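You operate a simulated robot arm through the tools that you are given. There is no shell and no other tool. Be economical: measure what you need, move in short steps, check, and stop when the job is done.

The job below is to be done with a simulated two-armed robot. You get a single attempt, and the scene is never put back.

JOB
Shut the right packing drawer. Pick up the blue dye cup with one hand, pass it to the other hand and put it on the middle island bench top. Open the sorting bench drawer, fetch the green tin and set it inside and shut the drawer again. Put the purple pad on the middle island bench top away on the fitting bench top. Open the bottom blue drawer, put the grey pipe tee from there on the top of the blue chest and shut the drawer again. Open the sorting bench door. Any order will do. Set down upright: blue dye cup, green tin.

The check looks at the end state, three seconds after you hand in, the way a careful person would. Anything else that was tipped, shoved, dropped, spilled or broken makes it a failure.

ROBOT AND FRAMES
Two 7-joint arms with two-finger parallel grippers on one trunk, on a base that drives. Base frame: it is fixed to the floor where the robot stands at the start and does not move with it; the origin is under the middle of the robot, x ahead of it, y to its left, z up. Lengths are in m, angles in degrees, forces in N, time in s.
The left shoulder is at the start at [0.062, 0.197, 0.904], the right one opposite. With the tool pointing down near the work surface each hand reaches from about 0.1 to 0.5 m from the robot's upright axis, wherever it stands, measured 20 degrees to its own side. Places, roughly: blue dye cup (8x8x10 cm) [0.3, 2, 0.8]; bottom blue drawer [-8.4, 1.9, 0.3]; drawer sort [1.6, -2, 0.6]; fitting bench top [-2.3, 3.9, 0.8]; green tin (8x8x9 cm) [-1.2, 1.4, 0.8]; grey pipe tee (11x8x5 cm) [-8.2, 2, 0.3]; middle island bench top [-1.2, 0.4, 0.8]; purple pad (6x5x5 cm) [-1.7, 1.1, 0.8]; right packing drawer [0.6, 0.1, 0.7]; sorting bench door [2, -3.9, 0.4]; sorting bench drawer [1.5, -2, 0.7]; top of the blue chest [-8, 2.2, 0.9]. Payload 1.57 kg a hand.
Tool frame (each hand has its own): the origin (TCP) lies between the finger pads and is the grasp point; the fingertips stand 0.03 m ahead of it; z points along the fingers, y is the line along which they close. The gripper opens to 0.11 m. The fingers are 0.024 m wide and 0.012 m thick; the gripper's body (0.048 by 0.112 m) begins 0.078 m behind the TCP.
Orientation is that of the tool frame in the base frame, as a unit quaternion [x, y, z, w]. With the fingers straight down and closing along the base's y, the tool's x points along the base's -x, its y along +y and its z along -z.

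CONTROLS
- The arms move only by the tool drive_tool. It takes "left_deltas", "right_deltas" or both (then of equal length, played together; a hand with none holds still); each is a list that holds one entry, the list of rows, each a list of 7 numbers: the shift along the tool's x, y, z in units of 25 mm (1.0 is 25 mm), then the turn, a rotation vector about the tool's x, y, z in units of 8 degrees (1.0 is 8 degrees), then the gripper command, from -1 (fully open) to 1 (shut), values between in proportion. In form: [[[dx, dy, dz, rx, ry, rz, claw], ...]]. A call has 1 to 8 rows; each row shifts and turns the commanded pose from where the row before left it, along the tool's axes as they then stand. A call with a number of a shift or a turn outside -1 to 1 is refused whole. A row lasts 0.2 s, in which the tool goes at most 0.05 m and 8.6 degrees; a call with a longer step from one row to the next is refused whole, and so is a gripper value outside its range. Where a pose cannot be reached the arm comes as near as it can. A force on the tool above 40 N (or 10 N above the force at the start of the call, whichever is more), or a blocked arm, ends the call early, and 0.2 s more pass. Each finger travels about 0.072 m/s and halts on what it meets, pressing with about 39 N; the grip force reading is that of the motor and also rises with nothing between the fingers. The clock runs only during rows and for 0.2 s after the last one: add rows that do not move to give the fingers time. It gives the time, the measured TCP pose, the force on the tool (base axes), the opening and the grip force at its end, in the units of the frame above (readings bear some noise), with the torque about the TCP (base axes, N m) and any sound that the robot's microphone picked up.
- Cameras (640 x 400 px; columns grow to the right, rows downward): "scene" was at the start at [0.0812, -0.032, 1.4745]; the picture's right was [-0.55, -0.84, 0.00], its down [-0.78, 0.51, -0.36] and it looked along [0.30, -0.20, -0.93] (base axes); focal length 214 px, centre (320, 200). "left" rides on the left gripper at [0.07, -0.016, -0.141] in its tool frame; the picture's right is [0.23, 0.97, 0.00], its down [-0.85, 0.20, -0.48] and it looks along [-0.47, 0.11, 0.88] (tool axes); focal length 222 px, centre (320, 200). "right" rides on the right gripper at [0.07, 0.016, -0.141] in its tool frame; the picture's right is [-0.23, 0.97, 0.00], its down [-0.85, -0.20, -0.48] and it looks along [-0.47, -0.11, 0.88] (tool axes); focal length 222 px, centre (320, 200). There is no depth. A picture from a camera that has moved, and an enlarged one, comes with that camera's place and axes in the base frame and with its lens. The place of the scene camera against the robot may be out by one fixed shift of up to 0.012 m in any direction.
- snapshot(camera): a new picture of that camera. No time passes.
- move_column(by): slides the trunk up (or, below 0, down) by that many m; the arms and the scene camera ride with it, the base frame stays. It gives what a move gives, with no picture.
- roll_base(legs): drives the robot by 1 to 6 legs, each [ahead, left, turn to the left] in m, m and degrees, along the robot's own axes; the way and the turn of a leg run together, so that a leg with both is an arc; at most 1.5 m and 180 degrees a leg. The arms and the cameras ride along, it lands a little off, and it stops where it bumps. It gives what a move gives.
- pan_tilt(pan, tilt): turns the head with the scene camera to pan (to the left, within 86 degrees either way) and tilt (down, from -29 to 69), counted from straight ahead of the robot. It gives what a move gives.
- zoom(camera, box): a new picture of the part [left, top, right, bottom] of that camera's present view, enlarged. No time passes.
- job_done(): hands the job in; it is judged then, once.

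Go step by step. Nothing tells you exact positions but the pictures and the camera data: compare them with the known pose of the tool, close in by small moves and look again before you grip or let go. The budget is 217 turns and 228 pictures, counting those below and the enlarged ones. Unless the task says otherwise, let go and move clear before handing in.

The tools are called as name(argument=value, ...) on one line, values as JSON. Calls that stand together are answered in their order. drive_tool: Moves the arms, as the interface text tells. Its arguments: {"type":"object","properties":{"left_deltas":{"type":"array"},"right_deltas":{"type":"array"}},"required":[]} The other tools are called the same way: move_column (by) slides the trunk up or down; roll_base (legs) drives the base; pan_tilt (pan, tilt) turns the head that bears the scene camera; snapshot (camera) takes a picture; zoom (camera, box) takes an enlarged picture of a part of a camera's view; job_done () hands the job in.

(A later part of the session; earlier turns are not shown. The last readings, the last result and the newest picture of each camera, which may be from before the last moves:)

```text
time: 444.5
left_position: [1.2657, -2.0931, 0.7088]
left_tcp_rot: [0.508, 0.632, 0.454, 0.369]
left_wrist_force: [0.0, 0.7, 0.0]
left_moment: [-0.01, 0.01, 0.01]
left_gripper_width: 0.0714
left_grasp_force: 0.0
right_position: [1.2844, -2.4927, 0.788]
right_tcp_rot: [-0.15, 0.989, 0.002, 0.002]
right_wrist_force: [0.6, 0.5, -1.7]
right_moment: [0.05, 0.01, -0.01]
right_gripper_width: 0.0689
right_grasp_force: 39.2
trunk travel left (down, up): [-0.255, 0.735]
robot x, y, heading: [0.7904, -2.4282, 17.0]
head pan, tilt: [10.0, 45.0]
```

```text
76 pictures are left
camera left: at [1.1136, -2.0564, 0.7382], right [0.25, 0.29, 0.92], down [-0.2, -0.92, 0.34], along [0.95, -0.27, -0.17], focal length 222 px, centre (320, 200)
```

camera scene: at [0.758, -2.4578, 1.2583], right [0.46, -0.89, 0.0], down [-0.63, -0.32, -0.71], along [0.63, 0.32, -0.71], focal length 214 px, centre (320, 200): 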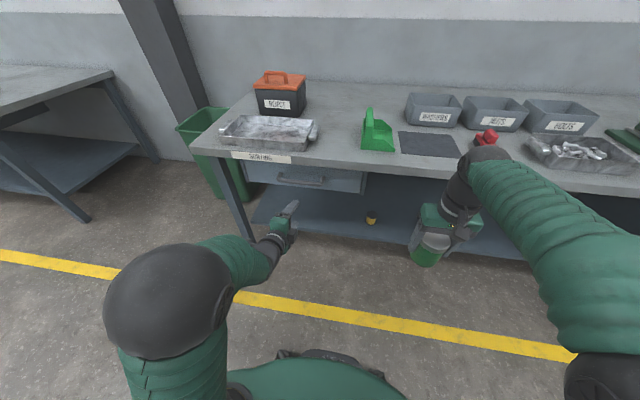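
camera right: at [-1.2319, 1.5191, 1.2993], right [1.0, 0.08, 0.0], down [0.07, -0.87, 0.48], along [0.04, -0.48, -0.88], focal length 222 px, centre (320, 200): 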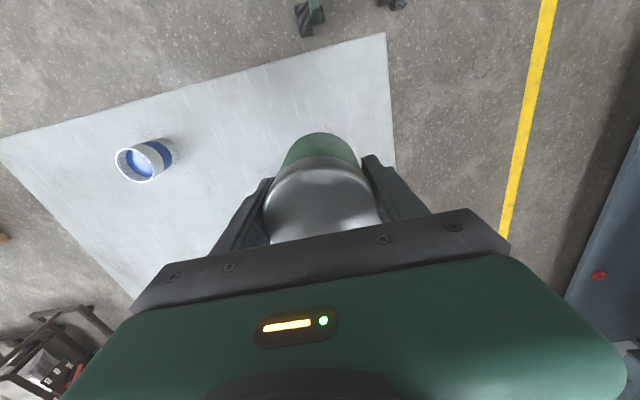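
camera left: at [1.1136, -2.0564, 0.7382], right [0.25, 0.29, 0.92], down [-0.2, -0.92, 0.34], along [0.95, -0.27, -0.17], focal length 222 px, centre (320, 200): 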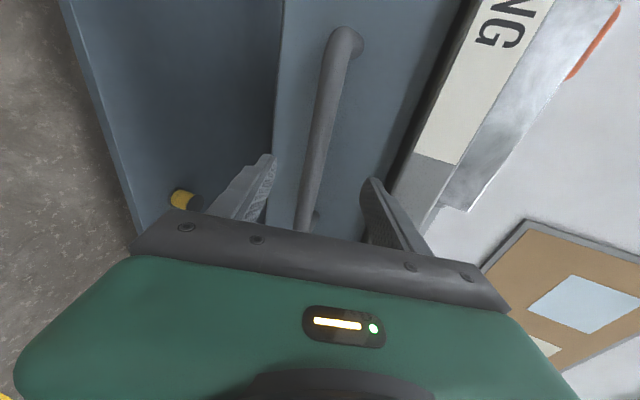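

drive_tool(left_deltas=[[[0, 0.03, 0.8, 0, 0, 0, -0.3], [0, 0.03, 0.8, 0, 0, 0, -0.3], [0, 0.03, 0.8, 0, 0, 0, -0.3], [0, 0.03, 0.7, 0, 0, 0, -0.3]]])

snapshot(camera="left")

```text
time: 445.2
left_position: [1.3085, -2.0848, 0.6959]
left_tcp_rot: [0.506, 0.631, 0.456, 0.371]
left_wrist_force: [-20.8, -7.7, 7.4]
left_moment: [0.4, -1.08, 0.08]
left_gripper_width: 0.0724
left_grasp_force: 0.4
right_position: [1.2818, -2.4942, 0.7904]
right_tcp_rot: [-0.151, 0.989, 0.002, 0.002]
right_wrist_force: [0.3, 0.9, -2.8]
right_moment: [-0.03, 0.07, 0.0]
right_gripper_width: 0.0687
right_grasp_force: 39.3
trunk travel left (down, up): [-0.255, 0.735]
robot x, y, heading: [0.7894, -2.4278, 17.2]
head pan, tilt: [10.0, 45.0]
stopped in row 3 (left hand): the force on the tool passed its limit at 66 N (the readings are from after the stop); the commanded pose is now the measured one
```

```text
75 pictures are left
camera left: at [1.1565, -2.0474, 0.725], right [0.25, 0.29, 0.92], down [-0.2, -0.92, 0.34], along [0.95, -0.27, -0.17], focal length 222 px, centre (320, 200)
```

left: 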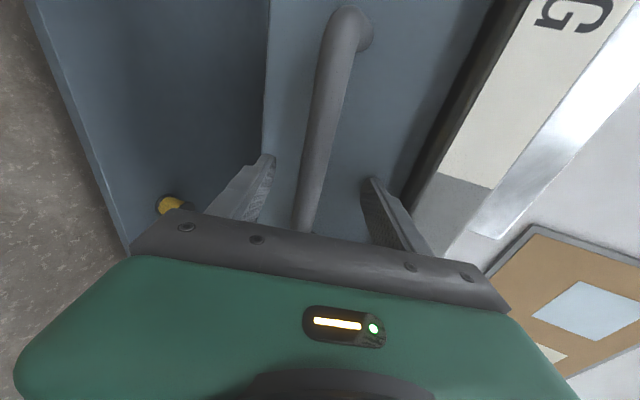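

The upper finger touches something ahead. I back off a little, narrow the opening, lower 1 cm, and advance again.

drive_tool(left_deltas=[[[0, 0, -0.5, 0, 0, 0, 0.1], [0, -0.45, -0.1, 0, 0, 0, 0.1], [0, 0, 0.5, 0, 0, 0, 0.1], [0, 0, 0.6, 0, 0, 0, 0.1], [0, 0, 0.6, 0, 0, 0, 0.1]]])

snapshot(camera="left")

zoom(camera="scene", box=[220, 120, 400, 260])

```text
time: 446.2
left_position: [1.3105, -2.0844, 0.6828]
left_tcp_rot: [0.508, 0.631, 0.455, 0.371]
left_wrist_force: [-17.5, -6.5, 6.8]
left_moment: [0.31, -0.7, 0.09]
left_gripper_width: 0.0512
left_grasp_force: 0.8
right_position: [1.2819, -2.4933, 0.7898]
right_tcp_rot: [-0.15, 0.989, 0.002, 0.004]
right_wrist_force: [-0.1, -0.5, -1.5]
right_moment: [-0.03, 0.05, 0.02]
right_gripper_width: 0.0688
right_grasp_force: 39.0
trunk travel left (down, up): [-0.255, 0.735]
robot x, y, heading: [0.7906, -2.4305, 17.2]
head pan, tilt: [10.0, 45.0]
stopped in row 5 (left hand): the force on the tool passed its limit at 52 N (the readings are from after the stop); the commanded pose is now the measured one
```

```text
74 pictures are left
camera left: at [1.1597, -2.0464, 0.7111], right [0.25, 0.29, 0.92], down [-0.2, -0.92, 0.34], along [0.95, -0.27, -0.17], focal length 222 px, centre (320, 200)
```

left: 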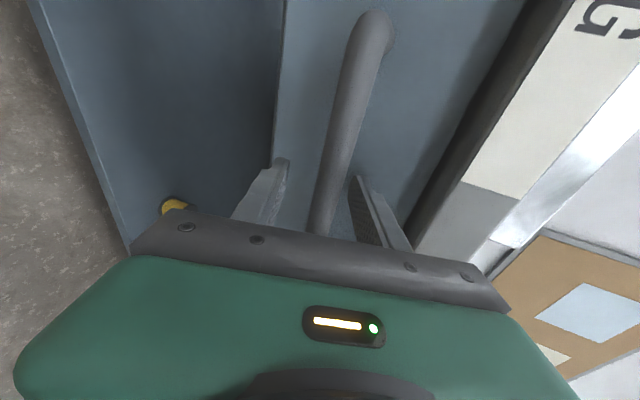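

```text
2.86 times, centred on (310, 190) of scene
camera zoom: at [0.8939, -2.3851, 1.2586], right [0.46, -0.89, 0.0], down [-0.63, -0.32, -0.71], along [0.63, 0.32, -0.71], focal length 613 px, centre (349, 229)
```

zoom: 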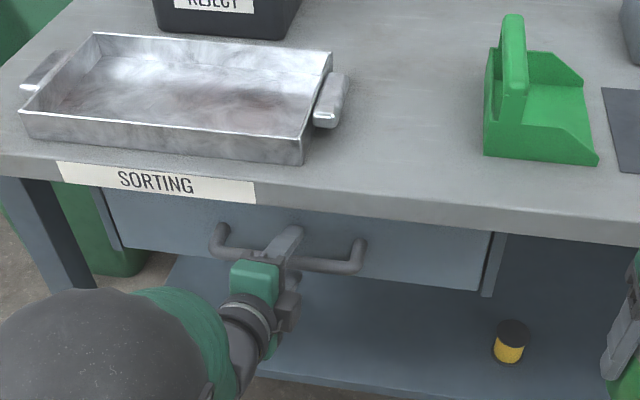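

The upper finger reaches the drawer face with the bar between the fingers. I close.

drive_tool(left_deltas=[[[0, 0, -0.2, 0, 0, 0, 0.4], [0, 0, 0, 0, 0, 0, 1], [0, 0, 0, 0, 0, 0, 1], [0, 0, 0, 0, 0, 0, 1]]])

```text
time: 447.2
left_position: [1.3073, -2.0847, 0.6872]
left_tcp_rot: [0.505, 0.629, 0.458, 0.373]
left_wrist_force: [-0.3, 3.4, 26.2]
left_moment: [-0.97, -0.36, -0.23]
left_gripper_width: 0.0181
left_grasp_force: 32.6
right_position: [1.2803, -2.4933, 0.7919]
right_tcp_rot: [-0.15, 0.989, 0.003, 0.005]
right_wrist_force: [0.2, 0.2, -2.4]
right_moment: [0.03, -0.04, 0.02]
right_gripper_width: 0.0689
right_grasp_force: 38.8
trunk travel left (down, up): [-0.255, 0.735]
robot x, y, heading: [0.7899, -2.4314, 17.1]
head pan, tilt: [10.0, 45.0]
```

Gripped. Pull back in two steps.

roll_base(legs=[[-0.15, 0, 0]])

roll_base(legs=[[-0.13, 0, 0]])

snapshot(camera="scene")

```text
time: 448.6
left_position: [1.1628, -2.13, 0.6875]
left_tcp_rot: [0.506, 0.629, 0.457, 0.372]
left_wrist_force: [-3.3, 3.7, 33.2]
left_moment: [-0.67, -0.09, 0.54]
left_gripper_width: 0.0184
left_grasp_force: 33.4
right_position: [1.1352, -2.5404, 0.7924]
right_tcp_rot: [-0.15, 0.989, 0.003, 0.005]
right_wrist_force: [-0.1, 0.5, -2.9]
right_moment: [-0.05, -0.04, 0.05]
right_gripper_width: 0.0689
right_grasp_force: 38.3
trunk travel left (down, up): [-0.255, 0.735]
robot x, y, heading: [0.6467, -2.4707, 17.1]
head pan, tilt: [10.0, 45.0]
```

```text
time: 449.9
left_position: [1.0392, -2.1705, 0.6874]
left_tcp_rot: [0.508, 0.627, 0.457, 0.373]
left_wrist_force: [-1.1, -2.7, 22.1]
left_moment: [-0.71, -0.17, 0.28]
left_gripper_width: 0.0185
left_grasp_force: 32.7
right_position: [1.0092, -2.5791, 0.7919]
right_tcp_rot: [-0.149, 0.989, 0.003, 0.004]
right_wrist_force: [-0.3, 0.3, -3.0]
right_moment: [0.02, 0.0, -0.01]
right_gripper_width: 0.0689
right_grasp_force: 38.8
trunk travel left (down, up): [-0.255, 0.735]
robot x, y, heading: [0.5201, -2.5139, 16.8]
head pan, tilt: [10.0, 45.0]
```

```text
72 pictures are left
camera scene: at [0.622, -2.4697, 1.2589], right [0.45, -0.89, 0.0], down [-0.63, -0.32, -0.71], along [0.63, 0.32, -0.71], focal length 214 px, centre (320, 200)
```

scene: 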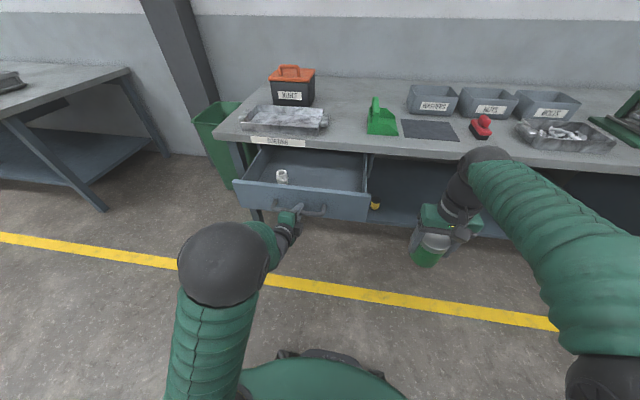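

The drawer is open about 27 cm with a white item at its left. I release the handle and retract the left hand.

drive_tool(left_deltas=[[[0, 0, 0, 0, 0, 0, 0], [0, 0, 0, 0, 0, 0, -0.2], [0, 0, -0.8, 0, 0, 0, -0.2], [0, 0, -0.8, 0, 0, 0, -0.2], [0, 0, -0.8, 0, 0, 0, -0.2], [0, 0, -0.8, 0, 0, 0, -0.2]]])

roll_base(legs=[[-0.1, 0, 0]])

move_column(by=0.35)

drive_tool(left_deltas=[[[0, 0, 0, 0.9, 0, 0, -0.2], [0, 0, 0, 0.9, 0, 0, -0.2], [0, 0, 0, 0.9, 0, 0, -0.2], [0, 0, 0, 0.9, 0, 0, -0.2], [0, 0, 0, 0.9, 0, 0, -0.2], [0, 0, 0, 0.9, 0, 0, -0.2], [0, 0, 0, 0.9, 0, 0, -0.2], [0, 0, 0, 0.9, 0, 0, -0.2]]])

snapshot(camera="scene")

```text
time: 451.3
left_position: [0.9802, -2.1793, 0.7058]
left_tcp_rot: [0.507, 0.629, 0.455, 0.375]
left_wrist_force: [-0.1, 0.3, 0.4]
left_moment: [0.02, -0.03, -0.01]
left_gripper_width: 0.066
left_grasp_force: 0.1
left hand out of reach, approached as far as the arm can: row 6
right_position: [1.0119, -2.5772, 0.7908]
right_tcp_rot: [-0.148, 0.989, 0.002, 0.004]
right_wrist_force: [-0.6, -0.5, -3.0]
right_moment: [-0.02, 0.01, 0.0]
right_gripper_width: 0.0691
right_grasp_force: 39.0
trunk travel left (down, up): [-0.255, 0.735]
robot x, y, heading: [0.5169, -2.5091, 16.9]
head pan, tilt: [10.0, 45.0]
```

```text
time: 452.5
left_position: [0.8822, -2.2103, 0.7069]
left_tcp_rot: [0.507, 0.628, 0.456, 0.374]
left_wrist_force: [-0.9, -0.2, 0.8]
left_moment: [0.01, 0.01, 0.0]
left_gripper_width: 0.066
left_grasp_force: 0.1
right_position: [0.913, -2.6077, 0.791]
right_tcp_rot: [-0.148, 0.989, 0.002, 0.005]
right_wrist_force: [0.2, -0.8, -2.2]
right_moment: [0.0, -0.08, 0.0]
right_gripper_width: 0.0689
right_grasp_force: 39.3
trunk travel left (down, up): [-0.255, 0.735]
robot x, y, heading: [0.4232, -2.5379, 16.8]
head pan, tilt: [10.0, 45.0]
```

```text
time: 455.9
left_position: [0.8826, -2.2099, 1.0568]
left_tcp_rot: [0.507, 0.629, 0.456, 0.374]
left_wrist_force: [-0.2, 0.3, -0.1]
left_moment: [0.02, 0.01, 0.04]
left_gripper_width: 0.0663
left_grasp_force: 0.1
right_position: [0.9133, -2.6078, 1.1399]
right_tcp_rot: [-0.148, 0.989, 0.0, 0.004]
right_wrist_force: [-0.7, 0.0, -2.6]
right_moment: [0.0, 0.03, 0.03]
right_gripper_width: 0.0687
right_grasp_force: 38.7
trunk travel left (down, up): [-0.605, 0.385]
robot x, y, heading: [0.4258, -2.5387, 16.9]
head pan, tilt: [10.0, 45.0]
```

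```text
time: 457.7
left_position: [0.8901, -2.2282, 1.0574]
left_tcp_rot: [0.627, 0.739, 0.167, 0.181]
left_wrist_force: [-0.4, -0.1, -0.4]
left_moment: [0.01, 0.0, 0.03]
left_gripper_width: 0.066
left_grasp_force: 0.0
left hand out of reach, approached as far as the arm can: row 4, 5, 6
right_position: [0.9155, -2.6078, 1.1403]
right_tcp_rot: [-0.149, 0.989, 0.002, 0.004]
right_wrist_force: [0.5, -0.4, -2.4]
right_moment: [0.0, 0.03, 0.0]
right_gripper_width: 0.069
right_grasp_force: 38.8
trunk travel left (down, up): [-0.605, 0.385]
robot x, y, heading: [0.4236, -2.541, 17.2]
head pan, tilt: [10.0, 45.0]
```

```text
71 pictures are left
camera scene: at [0.5309, -2.4963, 1.6081], right [0.45, -0.89, 0.0], down [-0.63, -0.32, -0.7], along [0.63, 0.32, -0.71], focal length 214 px, centre (320, 200)
```

scene: 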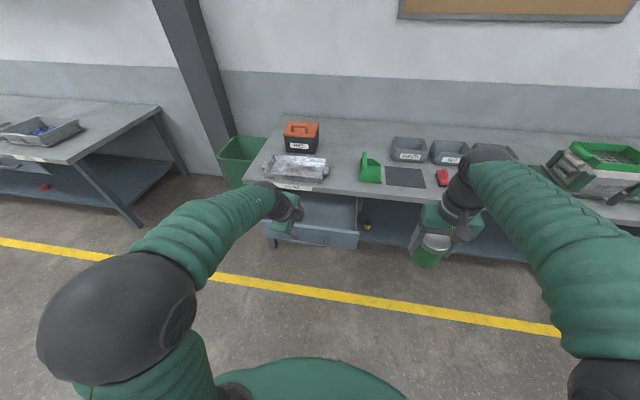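

Now I strafe left and move in so the tin is over the drawer's right half, then check.

roll_base(legs=[[0, 0.31, 0], [0.32, 0, 0]])

drive_tool(right_deltas=[[[-0.75, 0, 0.6, 0, 0, 0, 1], [-0.75, 0, 0.6, 0, 0, 0, 1], [-0.75, 0, 0.6, 0, 0, 0, 1], [-0.75, 0, 0.6, 0, 0, 0, 1], [-0.75, 0, 0.6, 0, 0, 0, 1], [-0.75, 0, 0.6, 0, 0, 0, 1]]])

snapshot(camera="right")

snapshot(camera="scene")

```text
time: 461.5
left_position: [1.0993, -1.8373, 1.0587]
left_tcp_rot: [0.627, 0.738, 0.166, 0.183]
left_wrist_force: [-0.5, -1.3, 0.5]
left_moment: [0.02, 0.01, -0.01]
left_gripper_width: 0.0661
left_grasp_force: 0.1
right_position: [1.124, -2.2166, 1.142]
right_tcp_rot: [-0.147, 0.989, 0.003, 0.005]
right_wrist_force: [0.0, 1.2, -2.1]
right_moment: [-0.03, -0.01, -0.03]
right_gripper_width: 0.0688
right_grasp_force: 38.9
trunk travel left (down, up): [-0.605, 0.385]
robot x, y, heading: [0.6367, -2.145, 16.9]
head pan, tilt: [10.0, 45.0]
```

```text
time: 462.9
left_position: [1.1007, -1.8357, 1.0581]
left_tcp_rot: [0.627, 0.739, 0.166, 0.182]
left_wrist_force: [-1.0, 0.3, -0.6]
left_moment: [0.01, 0.03, -0.01]
left_gripper_width: 0.0661
left_grasp_force: 0.1
right_position: [1.2347, -2.1833, 1.0534]
right_tcp_rot: [-0.148, 0.989, 0.002, 0.005]
right_wrist_force: [-0.3, 0.3, -2.4]
right_moment: [0.0, 0.05, -0.01]
right_gripper_width: 0.0688
right_grasp_force: 38.7
trunk travel left (down, up): [-0.605, 0.385]
robot x, y, heading: [0.6356, -2.1472, 16.9]
head pan, tilt: [10.0, 45.0]
```

```text
70 pictures are left
camera right: at [1.1617, -2.1889, 1.1939], right [-0.07, 1.0, 0.0], down [0.87, 0.06, 0.49], along [0.49, 0.04, -0.87], focal length 222 px, centre (320, 200)
```

right: 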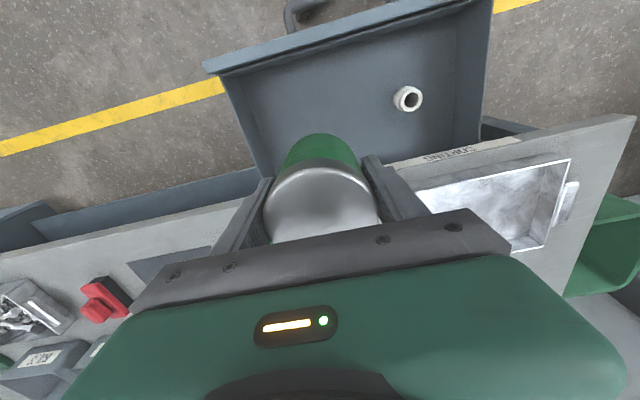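

```text
69 pictures are left
camera scene: at [0.7434, -2.1039, 1.6081], right [0.45, -0.89, 0.0], down [-0.63, -0.32, -0.7], along [0.63, 0.32, -0.71], focal length 214 px, centre (320, 200)
```

scene: 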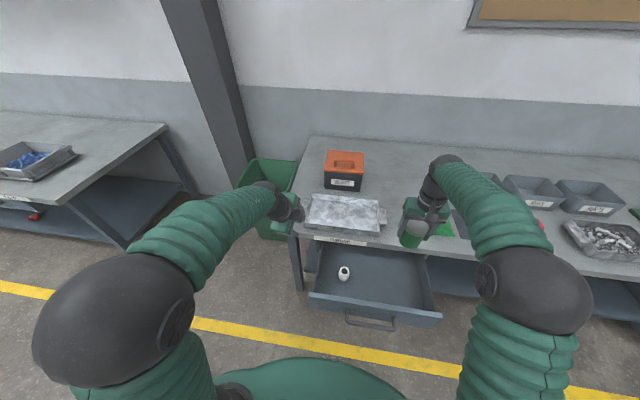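

Position good: the tin will land in the free middle-right of the drawer. I lower in stages.

move_column(by=-0.2)

drive_tool(right_deltas=[[[0, 0, 0.8, 0, 0, 0, 1], [0, 0, 0.8, 0, 0, 0, 1], [0, 0, 0.8, 0, 0, 0, 1], [0, 0, 0.8, 0, 0, 0, 1]]])

snapshot(camera="right")

snapshot(camera="scene")

```text
time: 465.1
left_position: [1.0987, -1.8355, 0.8581]
left_tcp_rot: [0.627, 0.738, 0.167, 0.183]
left_wrist_force: [0.5, -0.1, -0.1]
left_moment: [-0.04, 0.0, -0.02]
left_gripper_width: 0.0656
left_grasp_force: 0.0
right_position: [1.2327, -2.1836, 0.8517]
right_tcp_rot: [-0.147, 0.989, 0.002, 0.005]
right_wrist_force: [0.0, 0.5, -1.9]
right_moment: [0.02, 0.02, 0.01]
right_gripper_width: 0.0688
right_grasp_force: 39.3
trunk travel left (down, up): [-0.405, 0.585]
robot x, y, heading: [0.6319, -2.1499, 16.9]
head pan, tilt: [10.0, 45.0]
```

```text
time: 466.1
left_position: [1.0998, -1.8348, 0.8582]
left_tcp_rot: [0.626, 0.739, 0.168, 0.183]
left_wrist_force: [0.2, -0.4, 0.2]
left_moment: [-0.01, 0.03, -0.05]
left_gripper_width: 0.0659
left_grasp_force: 0.0
right_position: [1.2348, -2.1838, 0.7738]
right_tcp_rot: [-0.148, 0.989, 0.002, 0.005]
right_wrist_force: [0.3, 0.6, -2.0]
right_moment: [0.0, 0.02, -0.02]
right_gripper_width: 0.0683
right_grasp_force: 38.3
trunk travel left (down, up): [-0.405, 0.585]
robot x, y, heading: [0.6352, -2.1494, 16.7]
head pan, tilt: [10.0, 45.0]
```

```text
68 pictures are left
camera right: at [1.1613, -2.1893, 0.9149], right [-0.07, 1.0, 0.0], down [0.87, 0.06, 0.49], along [0.49, 0.04, -0.87], focal length 222 px, centre (320, 200)
```

right: 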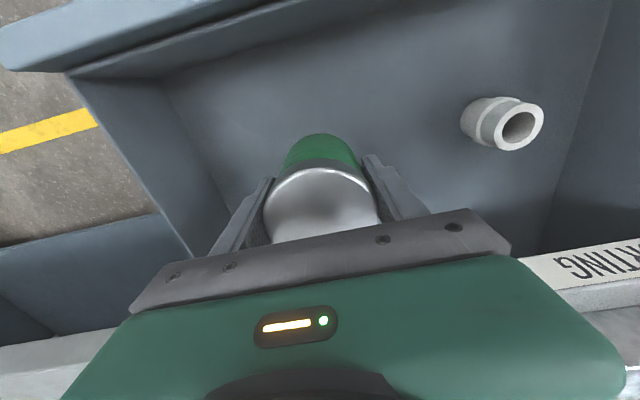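

```text
67 pictures are left
camera scene: at [0.7413, -2.1041, 1.4082], right [0.45, -0.89, 0.0], down [-0.63, -0.32, -0.71], along [0.63, 0.32, -0.71], focal length 214 px, centre (320, 200)
```

scene: 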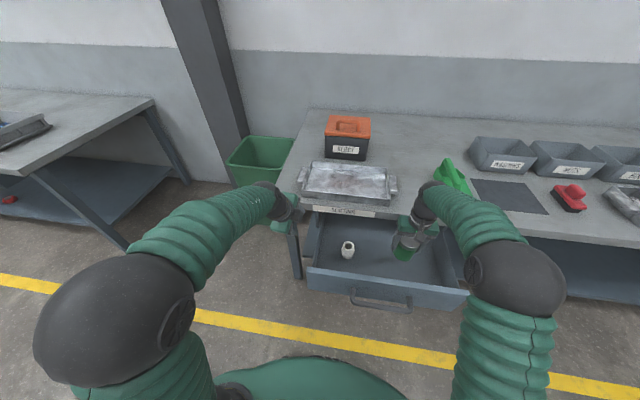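

drive_tool(right_deltas=[[[0, 0, 0.6, 0, 0, 0, 1], [0, 0, 0.6, 0, 0, 0, 1], [0, 0, 0.6, 0, 0, 0, 1], [0, 0, 0.4, 0, 0, 0, 1]]])

snapshot(camera="right")

```text
time: 467.1
left_position: [1.1007, -1.8364, 0.8589]
left_tcp_rot: [0.627, 0.739, 0.166, 0.182]
left_wrist_force: [1.4, -0.1, 0.7]
left_moment: [0.03, -0.01, 0.01]
left_gripper_width: 0.0659
left_grasp_force: 0.0
right_position: [1.2343, -2.1833, 0.718]
right_tcp_rot: [-0.148, 0.989, 0.001, 0.005]
right_wrist_force: [0.2, 0.5, -2.7]
right_moment: [0.0, 0.02, 0.0]
right_gripper_width: 0.0687
right_grasp_force: 39.1
trunk travel left (down, up): [-0.405, 0.585]
robot x, y, heading: [0.6369, -2.1513, 17.0]
head pan, tilt: [10.0, 45.0]
```

```text
66 pictures are left
camera right: at [1.1613, -2.1878, 0.8594], right [-0.07, 1.0, 0.0], down [0.87, 0.06, 0.49], along [0.49, 0.04, -0.87], focal length 222 px, centre (320, 200)
```

right: 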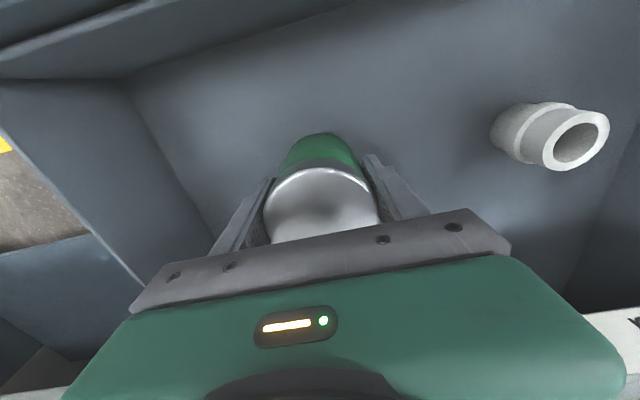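

drive_tool(right_deltas=[[[0, 0, 0.3, 0, 0, 0, 1], [0, 0, 0.3, 0, 0, 0, 1], [0, 0, 0.3, 0, 0, 0, 1], [0, 0, 0.3, 0, 0, 0, 1]]])

snapshot(camera="right")

```text
time: 468.1
left_position: [1.0973, -1.8357, 0.8611]
left_tcp_rot: [0.626, 0.739, 0.167, 0.185]
left_wrist_force: [0.8, 0.2, 0.4]
left_moment: [0.01, -0.01, -0.01]
left_gripper_width: 0.0661
left_grasp_force: 0.0
right_position: [1.2346, -2.1828, 0.6916]
right_tcp_rot: [-0.148, 0.989, 0.001, 0.009]
right_wrist_force: [0.2, -1.6, 24.8]
right_moment: [-0.31, 0.71, 0.07]
right_gripper_width: 0.0687
right_grasp_force: 38.6
trunk travel left (down, up): [-0.405, 0.585]
robot x, y, heading: [0.6332, -2.1492, 16.9]
head pan, tilt: [10.0, 45.0]
```

```text
65 pictures are left
camera right: at [1.1601, -2.1869, 0.8337], right [-0.07, 1.0, 0.0], down [0.87, 0.06, 0.49], along [0.49, 0.04, -0.87], focal length 222 px, centre (320, 200)
```

right: 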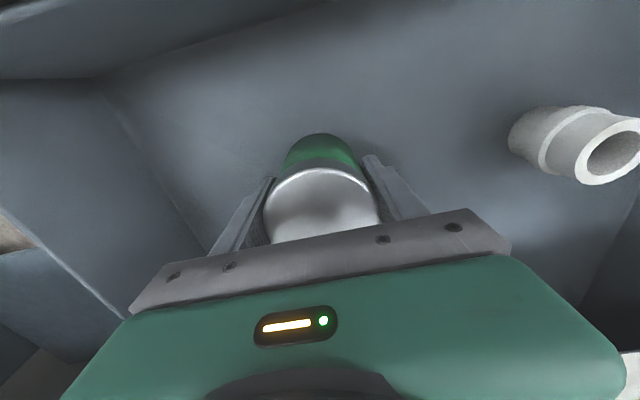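

Contact with the drawer floor. I relax and open.

drive_tool(right_deltas=[[[0, 0, -0.12, 0, 0, 0, 1], [0, 0, 0, 0, 0, 0, 0], [0, 0, 0, 0, 0, 0, -0.6], [0, 0, 0, 0, 0, 0, -0.9], [0, 0, 0, 0, 0, 0, -0.9]]])

drive_tool(right_deltas=[[[0, 0, -0.7, 0, 0, 0, -0.9], [0, 0, -0.8, 0, 0, 0, -0.9], [0, 0, -0.8, 0, 0, 0, -0.9], [0, 0, -0.8, 0, 0, 0, -0.9], [0, 0, -0.8, 0, 0, 0, -0.9], [0, 0, -0.8, 0, 0, 0, -0.9], [0, 0, -0.8, 0, 0, 0, -0.9]]])

snapshot(camera="right")

```text
time: 469.3
left_position: [1.099, -1.8349, 0.8577]
left_tcp_rot: [0.627, 0.739, 0.168, 0.183]
left_wrist_force: [-0.7, 0.6, 0.0]
left_moment: [0.0, 0.01, 0.01]
left_gripper_width: 0.0658
left_grasp_force: 0.1
right_position: [1.2353, -2.1819, 0.6916]
right_tcp_rot: [-0.148, 0.989, 0.001, 0.005]
right_wrist_force: [0.6, 0.8, 0.0]
right_moment: [-0.01, 0.02, -0.02]
right_gripper_width: 0.1046
right_grasp_force: 0.1
trunk travel left (down, up): [-0.405, 0.585]
robot x, y, heading: [0.6379, -2.1482, 16.8]
head pan, tilt: [10.0, 45.0]
```

```text
time: 470.9
left_position: [1.0996, -1.8358, 0.8588]
left_tcp_rot: [0.626, 0.739, 0.167, 0.183]
left_wrist_force: [0.1, 0.1, 0.3]
left_moment: [-0.02, -0.02, 0.01]
left_gripper_width: 0.0662
left_grasp_force: 0.1
right_position: [1.2321, -2.1825, 0.8295]
right_tcp_rot: [-0.147, 0.989, 0.003, 0.005]
right_wrist_force: [-0.2, 0.0, 0.2]
right_moment: [0.01, 0.01, 0.03]
right_gripper_width: 0.1047
right_grasp_force: 0.1
trunk travel left (down, up): [-0.405, 0.585]
robot x, y, heading: [0.6339, -2.1458, 16.7]
head pan, tilt: [10.0, 45.0]
```

```text
64 pictures are left
camera right: at [1.1584, -2.1879, 0.9716], right [-0.07, 1.0, 0.0], down [0.87, 0.06, 0.49], along [0.49, 0.04, -0.87], focal length 222 px, centre (320, 200)
```

right: 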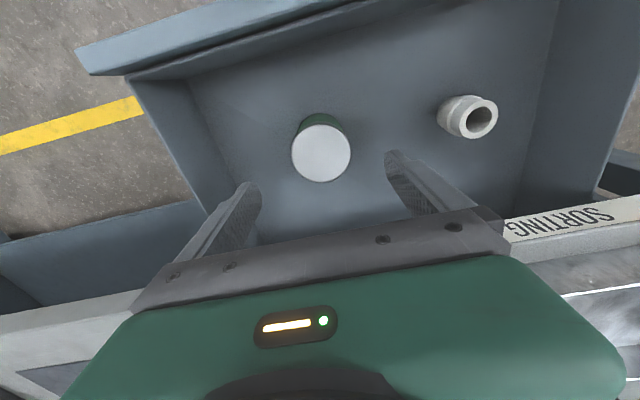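

The tin stands upright in the drawer. I back off, fold the left hand up and tilt the closed right hand forward for pushing the drawer shut.

move_column(by=0.15)

roll_base(legs=[[-0.4, 0, 0]])

drive_tool(left_deltas=[[[0, -0.18, -0.9, 0, 0, 0, -0.2], [0, -0.18, -0.9, 0, 0, 0, -0.2], [0, -0.18, -0.9, 0, 0, 0, -0.2], [0, -0.18, -0.9, 0, 0, 0, -0.2], [0, -0.18, -0.9, 0, 0, 0, -0.2], [0, -0.18, -0.9, 0, 0, 0, -0.2], [0, -0.18, -0.9, 0, 0, 0, -0.2], [0, -0.18, -0.9, 0, 0, 0, -0.2]]], right_deltas=[[[0, 0, 0, 0, 0, 0, 1], [0, 0, 0, 0, -0.9, 0, 1], [0, 0, 0, 0, -0.9, 0, 1], [0, 0, 0, 0, -0.9, 0, 1], [0, 0, 0, 0, -0.9, 0, 1], [0, 0, 0, 0, -0.9, 0, 1], [0, 0, 0, 0, -0.9, 0, 1], [0, 0, 0, 0, 0, 0, 1]]])

snapshot(camera="scene")

```text
time: 472.6
left_position: [1.0996, -1.8354, 1.0071]
left_tcp_rot: [0.627, 0.739, 0.167, 0.183]
left_wrist_force: [-0.7, 0.2, -0.4]
left_moment: [-0.03, -0.02, 0.01]
left_gripper_width: 0.0659
left_grasp_force: 0.1
right_position: [1.2329, -2.182, 0.9782]
right_tcp_rot: [-0.148, 0.989, 0.001, 0.005]
right_wrist_force: [0.4, -0.5, 0.3]
right_moment: [0.0, 0.01, -0.01]
right_gripper_width: 0.1046
right_grasp_force: 0.0
trunk travel left (down, up): [-0.555, 0.435]
robot x, y, heading: [0.6342, -2.148, 17.0]
head pan, tilt: [10.0, 45.0]
```

```text
time: 475.1
left_position: [0.7168, -1.9494, 1.008]
left_tcp_rot: [0.626, 0.74, 0.167, 0.183]
left_wrist_force: [-0.1, 0.7, 1.0]
left_moment: [-0.02, 0.01, -0.03]
left_gripper_width: 0.0658
left_grasp_force: 0.0
right_position: [0.8507, -2.2959, 0.9798]
right_tcp_rot: [-0.15, 0.989, 0.001, 0.005]
right_wrist_force: [-0.3, 0.5, -0.5]
right_moment: [0.01, 0.03, -0.01]
right_gripper_width: 0.1044
right_grasp_force: 0.0
trunk travel left (down, up): [-0.555, 0.435]
robot x, y, heading: [0.25, -2.2649, 16.9]
head pan, tilt: [10.0, 45.0]
```

```text
time: 476.5
left_position: [0.6464, -1.949, 1.0745]
left_tcp_rot: [0.598, 0.75, 0.097, 0.267]
left_wrist_force: [0.1, -0.4, 1.0]
left_moment: [0.0, -0.04, 0.04]
left_gripper_width: 0.0664
left_grasp_force: 0.0
left hand out of reach, approached as far as the arm can: row 2, 3, 4
right_position: [0.8474, -2.2936, 0.9812]
right_tcp_rot: [-0.142, 0.941, 0.047, 0.302]
right_wrist_force: [0.6, -0.4, 0.5]
right_moment: [-0.01, 0.0, -0.01]
right_gripper_width: 0.0001
right_grasp_force: 20.8
trunk travel left (down, up): [-0.555, 0.435]
robot x, y, heading: [0.2479, -2.2643, 17.1]
head pan, tilt: [10.0, 45.0]
stopped in row 7 (left hand): the arm was blocked; the commanded pose is now the measured one
```

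```text
63 pictures are left
camera scene: at [0.3566, -2.2177, 1.5584], right [0.45, -0.89, 0.0], down [-0.63, -0.32, -0.71], along [0.63, 0.32, -0.71], focal length 214 px, centre (320, 200)
```

scene: 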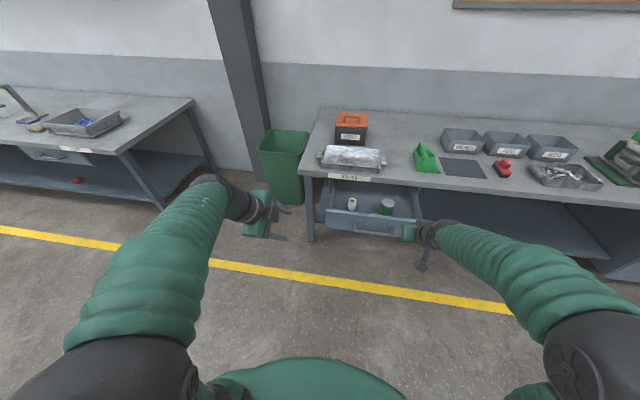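

roll_base(legs=[[0, 0.06, 0]])

move_column(by=-0.29)

snapshot(camera="right")

snapshot(camera="scene")

```text
time: 477.5
left_position: [0.6362, -1.9229, 1.0774]
left_tcp_rot: [0.604, 0.746, 0.098, 0.262]
left_wrist_force: [1.4, -1.5, 0.8]
left_moment: [0.17, 0.03, 0.08]
left_gripper_width: 0.0661
left_grasp_force: 0.0
right_position: [0.8387, -2.2647, 0.9759]
right_tcp_rot: [-0.137, 0.942, 0.056, 0.301]
right_wrist_force: [0.5, -2.5, 0.1]
right_moment: [0.13, -0.01, 0.06]
right_gripper_width: 0.0
right_grasp_force: 21.4
trunk travel left (down, up): [-0.555, 0.435]
robot x, y, heading: [0.2351, -2.2135, 17.2]
head pan, tilt: [10.0, 45.0]
```

```text
time: 480.4
left_position: [0.6299, -1.9044, 0.7816]
left_tcp_rot: [0.59, 0.747, 0.07, 0.296]
left_wrist_force: [0.3, -0.8, 0.2]
left_moment: [0.02, 0.0, -0.01]
left_gripper_width: 0.0663
left_grasp_force: 0.0
right_position: [0.8321, -2.2481, 0.6896]
right_tcp_rot: [-0.14, 0.942, 0.048, 0.303]
right_wrist_force: [0.2, -0.1, 0.3]
right_moment: [0.01, 0.0, 0.01]
right_gripper_width: 0.0
right_grasp_force: 21.2
trunk travel left (down, up): [-0.265, 0.725]
robot x, y, heading: [0.2353, -2.214, 17.1]
head pan, tilt: [10.0, 45.0]
```

```text
62 pictures are left
camera right: at [0.694, -2.2726, 0.765], right [-0.11, 0.98, 0.14], down [0.46, -0.07, 0.89], along [0.88, 0.16, -0.44], focal length 222 px, centre (320, 200)
```

right: 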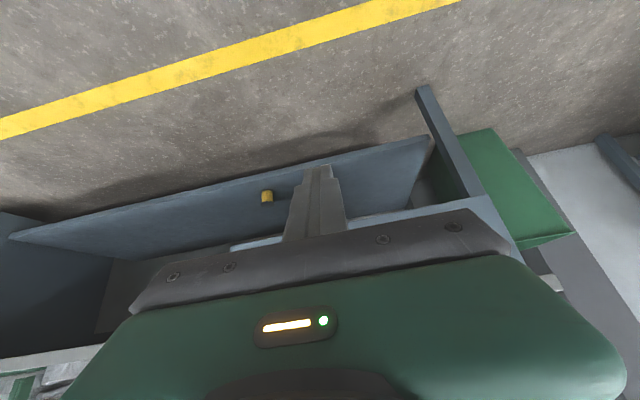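

```text
61 pictures are left
camera scene: at [0.3409, -2.1677, 1.2678], right [0.45, -0.89, 0.0], down [-0.63, -0.32, -0.71], along [0.63, 0.32, -0.71], focal length 214 px, centre (320, 200)
```

scene: 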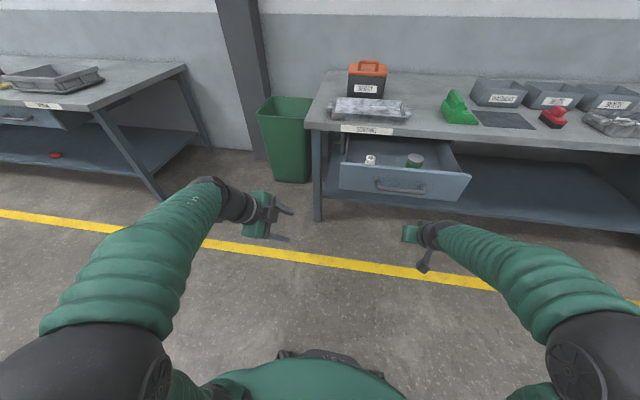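

Aligned with the handle. I drive ahead and push the drawer gently in short legs.

roll_base(legs=[[0.19, 0, 0], [0.08, 0, 0], [0.06, 0, 0]])

snapshot(camera="scene")

```text
time: 483.2
left_position: [0.9479, -1.8037, 0.7813]
left_tcp_rot: [0.589, 0.749, 0.07, 0.294]
left_wrist_force: [0.6, 1.0, 0.3]
left_moment: [0.01, 0.01, -0.03]
left_gripper_width: 0.0661
left_grasp_force: 0.2
right_position: [1.1511, -2.1462, 0.6896]
right_tcp_rot: [-0.142, 0.942, 0.048, 0.301]
right_wrist_force: [0.1, 0.3, -0.7]
right_moment: [0.03, 0.02, 0.01]
right_gripper_width: 0.0
right_grasp_force: 21.5
trunk travel left (down, up): [-0.265, 0.725]
robot x, y, heading: [0.5527, -2.112, 17.0]
head pan, tilt: [10.0, 45.0]
```

```text
60 pictures are left
camera scene: at [0.6598, -2.0684, 1.2683], right [0.46, -0.89, 0.0], down [-0.63, -0.32, -0.7], along [0.63, 0.32, -0.71], focal length 214 px, centre (320, 200)
```

scene: 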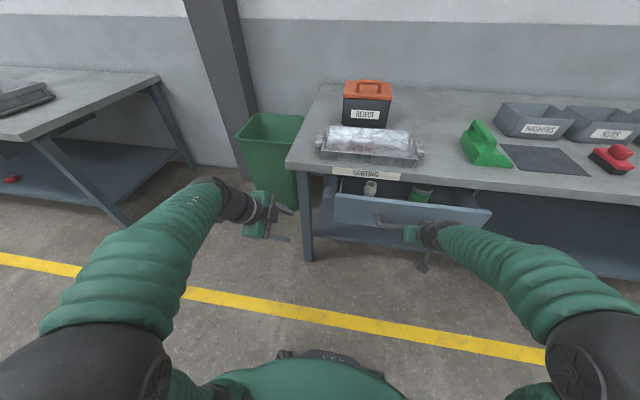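

roll_base(legs=[[0.05, 0, 0], [0.05, 0, 0]])

zoom(camera="scene", box=[280, 120, 500, 280])

```text
time: 484.7
left_position: [1.0426, -1.772, 0.7818]
left_tcp_rot: [0.587, 0.75, 0.069, 0.297]
left_wrist_force: [-0.2, -0.1, -0.4]
left_moment: [0.01, 0.05, -0.03]
left_gripper_width: 0.0659
left_grasp_force: 0.0
right_position: [1.2474, -2.115, 0.6891]
right_tcp_rot: [-0.141, 0.942, 0.048, 0.302]
right_wrist_force: [1.1, 0.0, 0.2]
right_moment: [-0.01, 0.01, 0.01]
right_gripper_width: 0.0001
right_grasp_force: 21.7
trunk travel left (down, up): [-0.265, 0.725]
robot x, y, heading: [0.6528, -2.0831, 17.5]
head pan, tilt: [10.0, 45.0]
```

```text
2.50 times, centred on (390, 200) of scene
camera zoom: at [0.756, -2.0382, 1.2682], right [0.46, -0.89, 0.0], down [-0.63, -0.33, -0.7], along [0.63, 0.32, -0.71], focal length 536 px, centre (145, 200)
```

zoom: 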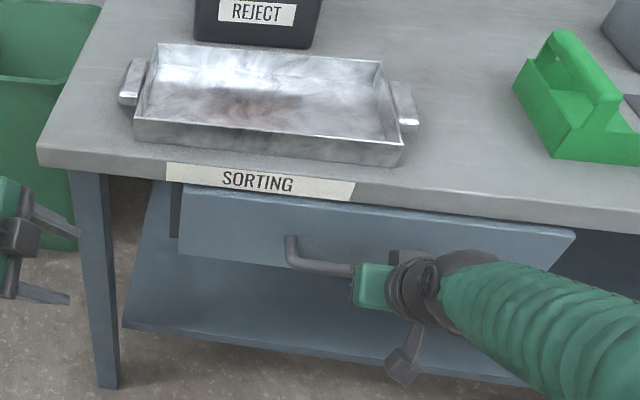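

roll_base(legs=[[0.04, 0, 0]])

roll_base(legs=[[0.04, 0, 0]])

zoom(camera="scene", box=[280, 120, 500, 280])

```text
time: 485.6
left_position: [1.0793, -1.7596, 0.7816]
left_tcp_rot: [0.586, 0.75, 0.069, 0.299]
left_wrist_force: [1.8, -0.1, -0.8]
left_moment: [0.01, 0.03, 0.03]
left_gripper_width: 0.0661
left_grasp_force: 0.2
right_position: [1.2833, -2.1037, 0.6896]
right_tcp_rot: [-0.142, 0.942, 0.049, 0.301]
right_wrist_force: [0.5, -0.1, 0.0]
right_moment: [0.03, 0.01, 0.02]
right_gripper_width: 0.0
right_grasp_force: 21.3
trunk travel left (down, up): [-0.265, 0.725]
robot x, y, heading: [0.6866, -2.0728, 17.4]
head pan, tilt: [10.0, 45.0]
```

```text
time: 486.4
left_position: [1.0922, -1.7572, 0.7822]
left_tcp_rot: [0.585, 0.749, 0.066, 0.302]
left_wrist_force: [-0.1, 0.4, -1.1]
left_moment: [-0.02, -0.02, 0.0]
left_gripper_width: 0.0658
left_grasp_force: 0.0
right_position: [1.2901, -2.102, 0.684]
right_tcp_rot: [-0.142, 0.945, 0.047, 0.29]
right_wrist_force: [0.0, 0.0, -0.2]
right_moment: [0.04, 0.01, -0.01]
right_gripper_width: 0.0
right_grasp_force: 21.0
trunk travel left (down, up): [-0.265, 0.725]
robot x, y, heading: [0.7047, -2.07, 17.1]
head pan, tilt: [10.0, 45.0]
stopped in leg 1: the force on the tool passed its limit at 73 N (the readings are from after the stop); the commanded pose is now the measured one
```

```text
2.50 times, centred on (390, 200) of scene
camera zoom: at [0.8053, -2.0228, 1.2683], right [0.46, -0.89, 0.0], down [-0.63, -0.33, -0.71], along [0.63, 0.32, -0.71], focal length 536 px, centre (145, 200)
```

zoom: 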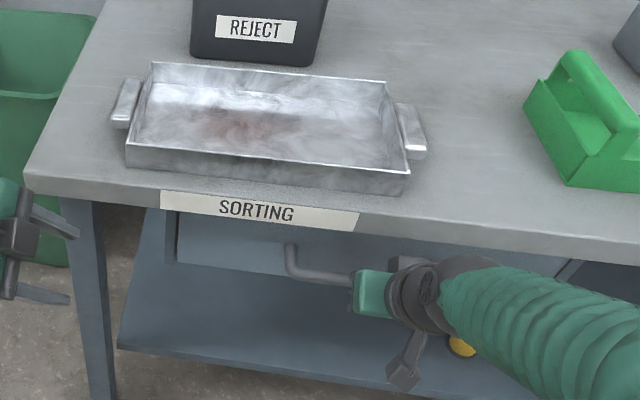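

The drawer hit its stop. I back off and verify.

roll_base(legs=[[-0.25, 0, 0]])

zoom(camera="scene", box=[280, 100, 520, 260])

```text
time: 488.2
left_position: [0.8504, -1.8328, 0.7837]
left_tcp_rot: [0.585, 0.75, 0.067, 0.301]
left_wrist_force: [0.2, -0.1, 0.4]
left_moment: [-0.03, -0.02, 0.0]
left_gripper_width: 0.0664
left_grasp_force: 0.1
right_position: [1.0499, -2.1765, 0.6841]
right_tcp_rot: [-0.143, 0.945, 0.047, 0.291]
right_wrist_force: [-0.3, 0.6, -0.1]
right_moment: [-0.04, -0.03, -0.01]
right_gripper_width: 0.0002
right_grasp_force: 21.5
trunk travel left (down, up): [-0.265, 0.725]
robot x, y, heading: [0.4636, -2.1433, 17.5]
head pan, tilt: [10.0, 45.0]
```

```text
2.50 times, centred on (400, 180) of scene
camera zoom: at [0.5649, -2.098, 1.2684], right [0.46, -0.89, 0.0], down [-0.63, -0.33, -0.71], along [0.63, 0.33, -0.71], focal length 536 px, centre (120, 250)
```

zoom: 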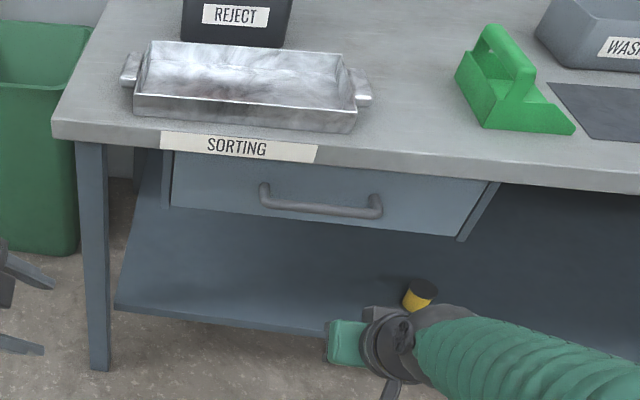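

The sorting drawer is shut. Next, the sorting bench door at the far end; I raise the trunk a bit, strafe along the bench and look.

move_column(by=0.2)

roll_base(legs=[[-0.1, 0, 0], [0, -0.9, 0], [0, -0.8, 0]])

pan_tilt(pan=-10, tilt=45)

snapshot(camera="scene")

```text
time: 490.3
left_position: [0.8526, -1.8311, 0.9823]
left_tcp_rot: [0.585, 0.75, 0.069, 0.301]
left_wrist_force: [0.2, -0.9, 0.8]
left_moment: [0.0, -0.02, 0.03]
left_gripper_width: 0.066
left_grasp_force: 0.0
right_position: [1.0492, -2.1759, 0.8848]
right_tcp_rot: [-0.143, 0.945, 0.047, 0.291]
right_wrist_force: [0.2, 0.5, 0.3]
right_moment: [-0.02, -0.01, -0.01]
right_gripper_width: 0.0
right_grasp_force: 21.3
trunk travel left (down, up): [-0.465, 0.525]
robot x, y, heading: [0.462, -2.1394, 17.5]
head pan, tilt: [10.0, 45.0]
```

```text
time: 499.7
left_position: [1.261, -3.4869, 0.9827]
left_tcp_rot: [0.586, 0.749, 0.066, 0.303]
left_wrist_force: [-0.1, 0.0, 0.9]
left_moment: [-0.01, 0.02, -0.01]
left_gripper_width: 0.0658
left_grasp_force: 0.0
right_position: [1.4563, -3.8332, 0.8857]
right_tcp_rot: [-0.141, 0.945, 0.045, 0.292]
right_wrist_force: [-0.7, -0.2, -0.6]
right_moment: [-0.01, 0.02, -0.02]
right_gripper_width: 0.0
right_grasp_force: 21.1
trunk travel left (down, up): [-0.465, 0.525]
robot x, y, heading: [0.8704, -3.7975, 17.1]
head pan, tilt: [10.0, 45.0]
```

```text
time: 500.6
left_position: [1.2612, -3.4894, 0.9839]
left_tcp_rot: [0.587, 0.748, 0.067, 0.302]
left_wrist_force: [-0.3, -0.6, 0.0]
left_moment: [-0.03, -0.01, -0.01]
left_gripper_width: 0.0658
left_grasp_force: 0.0
right_position: [1.4576, -3.834, 0.8838]
right_tcp_rot: [-0.141, 0.945, 0.047, 0.291]
right_wrist_force: [-0.4, 0.0, 0.2]
right_moment: [0.02, 0.02, 0.02]
right_gripper_width: 0.0
right_grasp_force: 22.0
trunk travel left (down, up): [-0.465, 0.525]
robot x, y, heading: [0.869, -3.7975, 17.0]
head pan, tilt: [-10.0, 45.0]
```

```text
56 pictures are left
camera scene: at [0.9822, -3.7802, 1.4684], right [0.12, -0.99, 0.0], down [-0.7, -0.09, -0.71], along [0.7, 0.09, -0.71], focal length 214 px, centre (320, 200)
```

scene: 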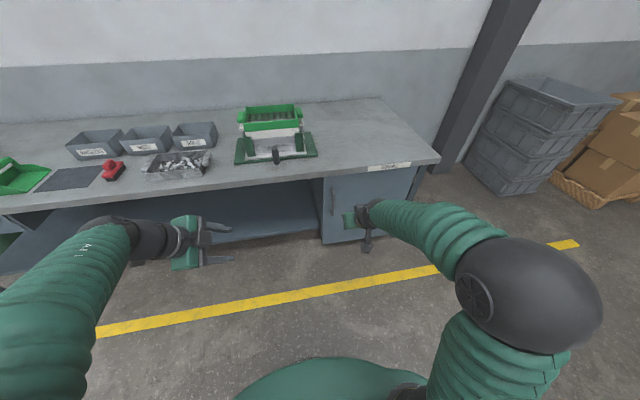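

The door is at the bench's right end: vertical handle on its left side (z≈0.5–0.7), hinge on the right. I'll use the tilted right hand, opened, to grip the vertical bar: lower and approach.

drive_tool(right_deltas=[[[0, 0, 0, 0, 0, 0, -0.3], [0, 0, 0, 0, 0, 0, -0.3], [0, 0, 0, 0, 0, 0, -0.3]]])

move_column(by=-0.28)

roll_base(legs=[[0.2, 0, 0]])

snapshot(camera="right")

```text
time: 501.4
left_position: [1.2608, -3.4891, 0.9826]
left_tcp_rot: [0.587, 0.748, 0.067, 0.303]
left_wrist_force: [1.0, -0.4, 0.5]
left_moment: [0.01, -0.01, -0.04]
left_gripper_width: 0.066
left_grasp_force: 0.1
right_position: [1.457, -3.8356, 0.8842]
right_tcp_rot: [-0.141, 0.945, 0.046, 0.291]
right_wrist_force: [-0.4, 0.5, 0.5]
right_moment: [0.0, 0.01, 0.0]
right_gripper_width: 0.0715
right_grasp_force: 0.2
trunk travel left (down, up): [-0.465, 0.525]
robot x, y, heading: [0.8691, -3.8025, 17.1]
head pan, tilt: [-10.0, 45.0]
```

```text
time: 504.2
left_position: [1.2606, -3.4886, 0.7019]
left_tcp_rot: [0.585, 0.749, 0.066, 0.304]
left_wrist_force: [-0.7, -0.3, -0.2]
left_moment: [0.04, 0.02, 0.04]
left_gripper_width: 0.0661
left_grasp_force: 0.2
right_position: [1.4582, -3.8353, 0.605]
right_tcp_rot: [-0.141, 0.945, 0.046, 0.293]
right_wrist_force: [0.0, -0.1, 0.0]
right_moment: [0.01, 0.01, 0.0]
right_gripper_width: 0.0716
right_grasp_force: 0.1
trunk travel left (down, up): [-0.185, 0.805]
robot x, y, heading: [0.869, -3.7994, 16.9]
head pan, tilt: [-10.0, 45.0]
```

```text
time: 505.8
left_position: [1.4533, -3.4311, 0.7017]
left_tcp_rot: [0.586, 0.748, 0.065, 0.304]
left_wrist_force: [-0.4, -0.8, -0.1]
left_moment: [-0.01, 0.0, 0.0]
left_gripper_width: 0.0662
left_grasp_force: 0.0
right_position: [1.6481, -3.7788, 0.6037]
right_tcp_rot: [-0.139, 0.945, 0.046, 0.291]
right_wrist_force: [-0.4, -0.6, -0.3]
right_moment: [0.02, -0.01, 0.01]
right_gripper_width: 0.0713
right_grasp_force: 0.1
trunk travel left (down, up): [-0.185, 0.805]
robot x, y, heading: [1.061, -3.7417, 17.0]
head pan, tilt: [-10.0, 45.0]
```

```text
55 pictures are left
camera right: at [1.5115, -3.8027, 0.683], right [-0.1, 0.99, 0.13], down [0.48, -0.07, 0.88], along [0.87, 0.15, -0.46], focal length 222 px, centre (320, 200)
```

right: 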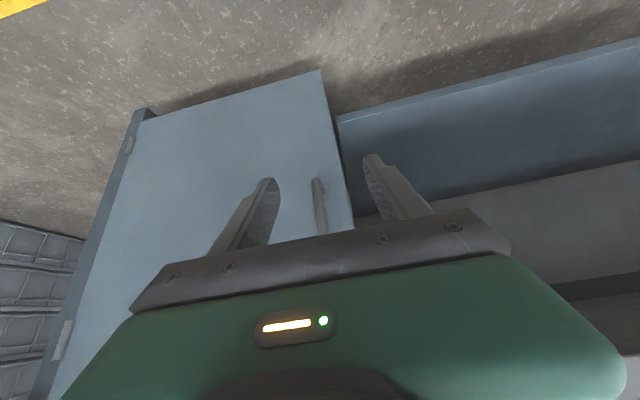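

roll_base(legs=[[0.13, 0, 0]])

snapshot(camera="right")

zoom(camera="scene", box=[220, 120, 420, 280])

```text
time: 507.1
left_position: [1.5807, -3.3934, 0.703]
left_tcp_rot: [0.587, 0.747, 0.063, 0.306]
left_wrist_force: [0.5, 1.0, 0.3]
left_moment: [-0.01, 0.02, 0.01]
left_gripper_width: 0.0661
left_grasp_force: 0.1
right_position: [1.7756, -3.7402, 0.6029]
right_tcp_rot: [-0.138, 0.945, 0.045, 0.292]
right_wrist_force: [0.6, 0.3, -0.2]
right_moment: [0.01, -0.02, -0.01]
right_gripper_width: 0.0714
right_grasp_force: 0.0
trunk travel left (down, up): [-0.185, 0.805]
robot x, y, heading: [1.1866, -3.7005, 16.8]
head pan, tilt: [-10.0, 45.0]
```

```text
54 pictures are left
camera right: at [1.6376, -3.7652, 0.6831], right [-0.1, 0.99, 0.13], down [0.48, -0.07, 0.88], along [0.87, 0.15, -0.46], focal length 222 px, centre (320, 200)
```

right: 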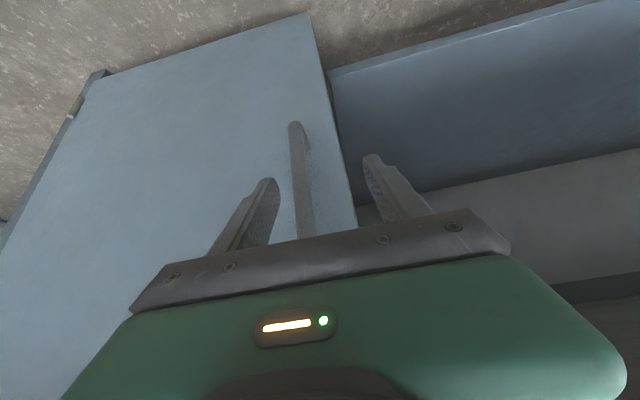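

```text
2.50 times, centred on (320, 200) of scene
camera zoom: at [1.3011, -3.6836, 1.1883], right [0.12, -0.99, 0.0], down [-0.7, -0.08, -0.71], along [0.7, 0.08, -0.71], focal length 536 px, centre (320, 200)
```

zoom: 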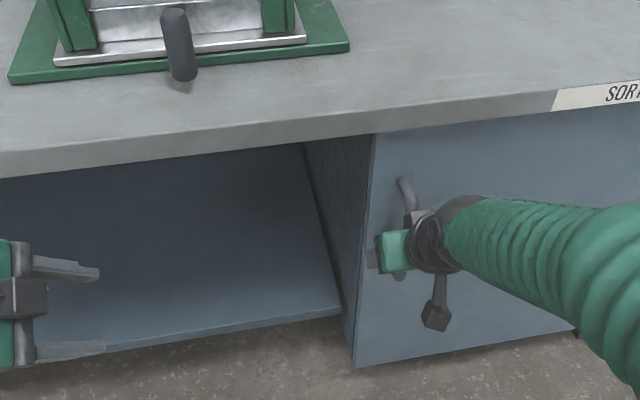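

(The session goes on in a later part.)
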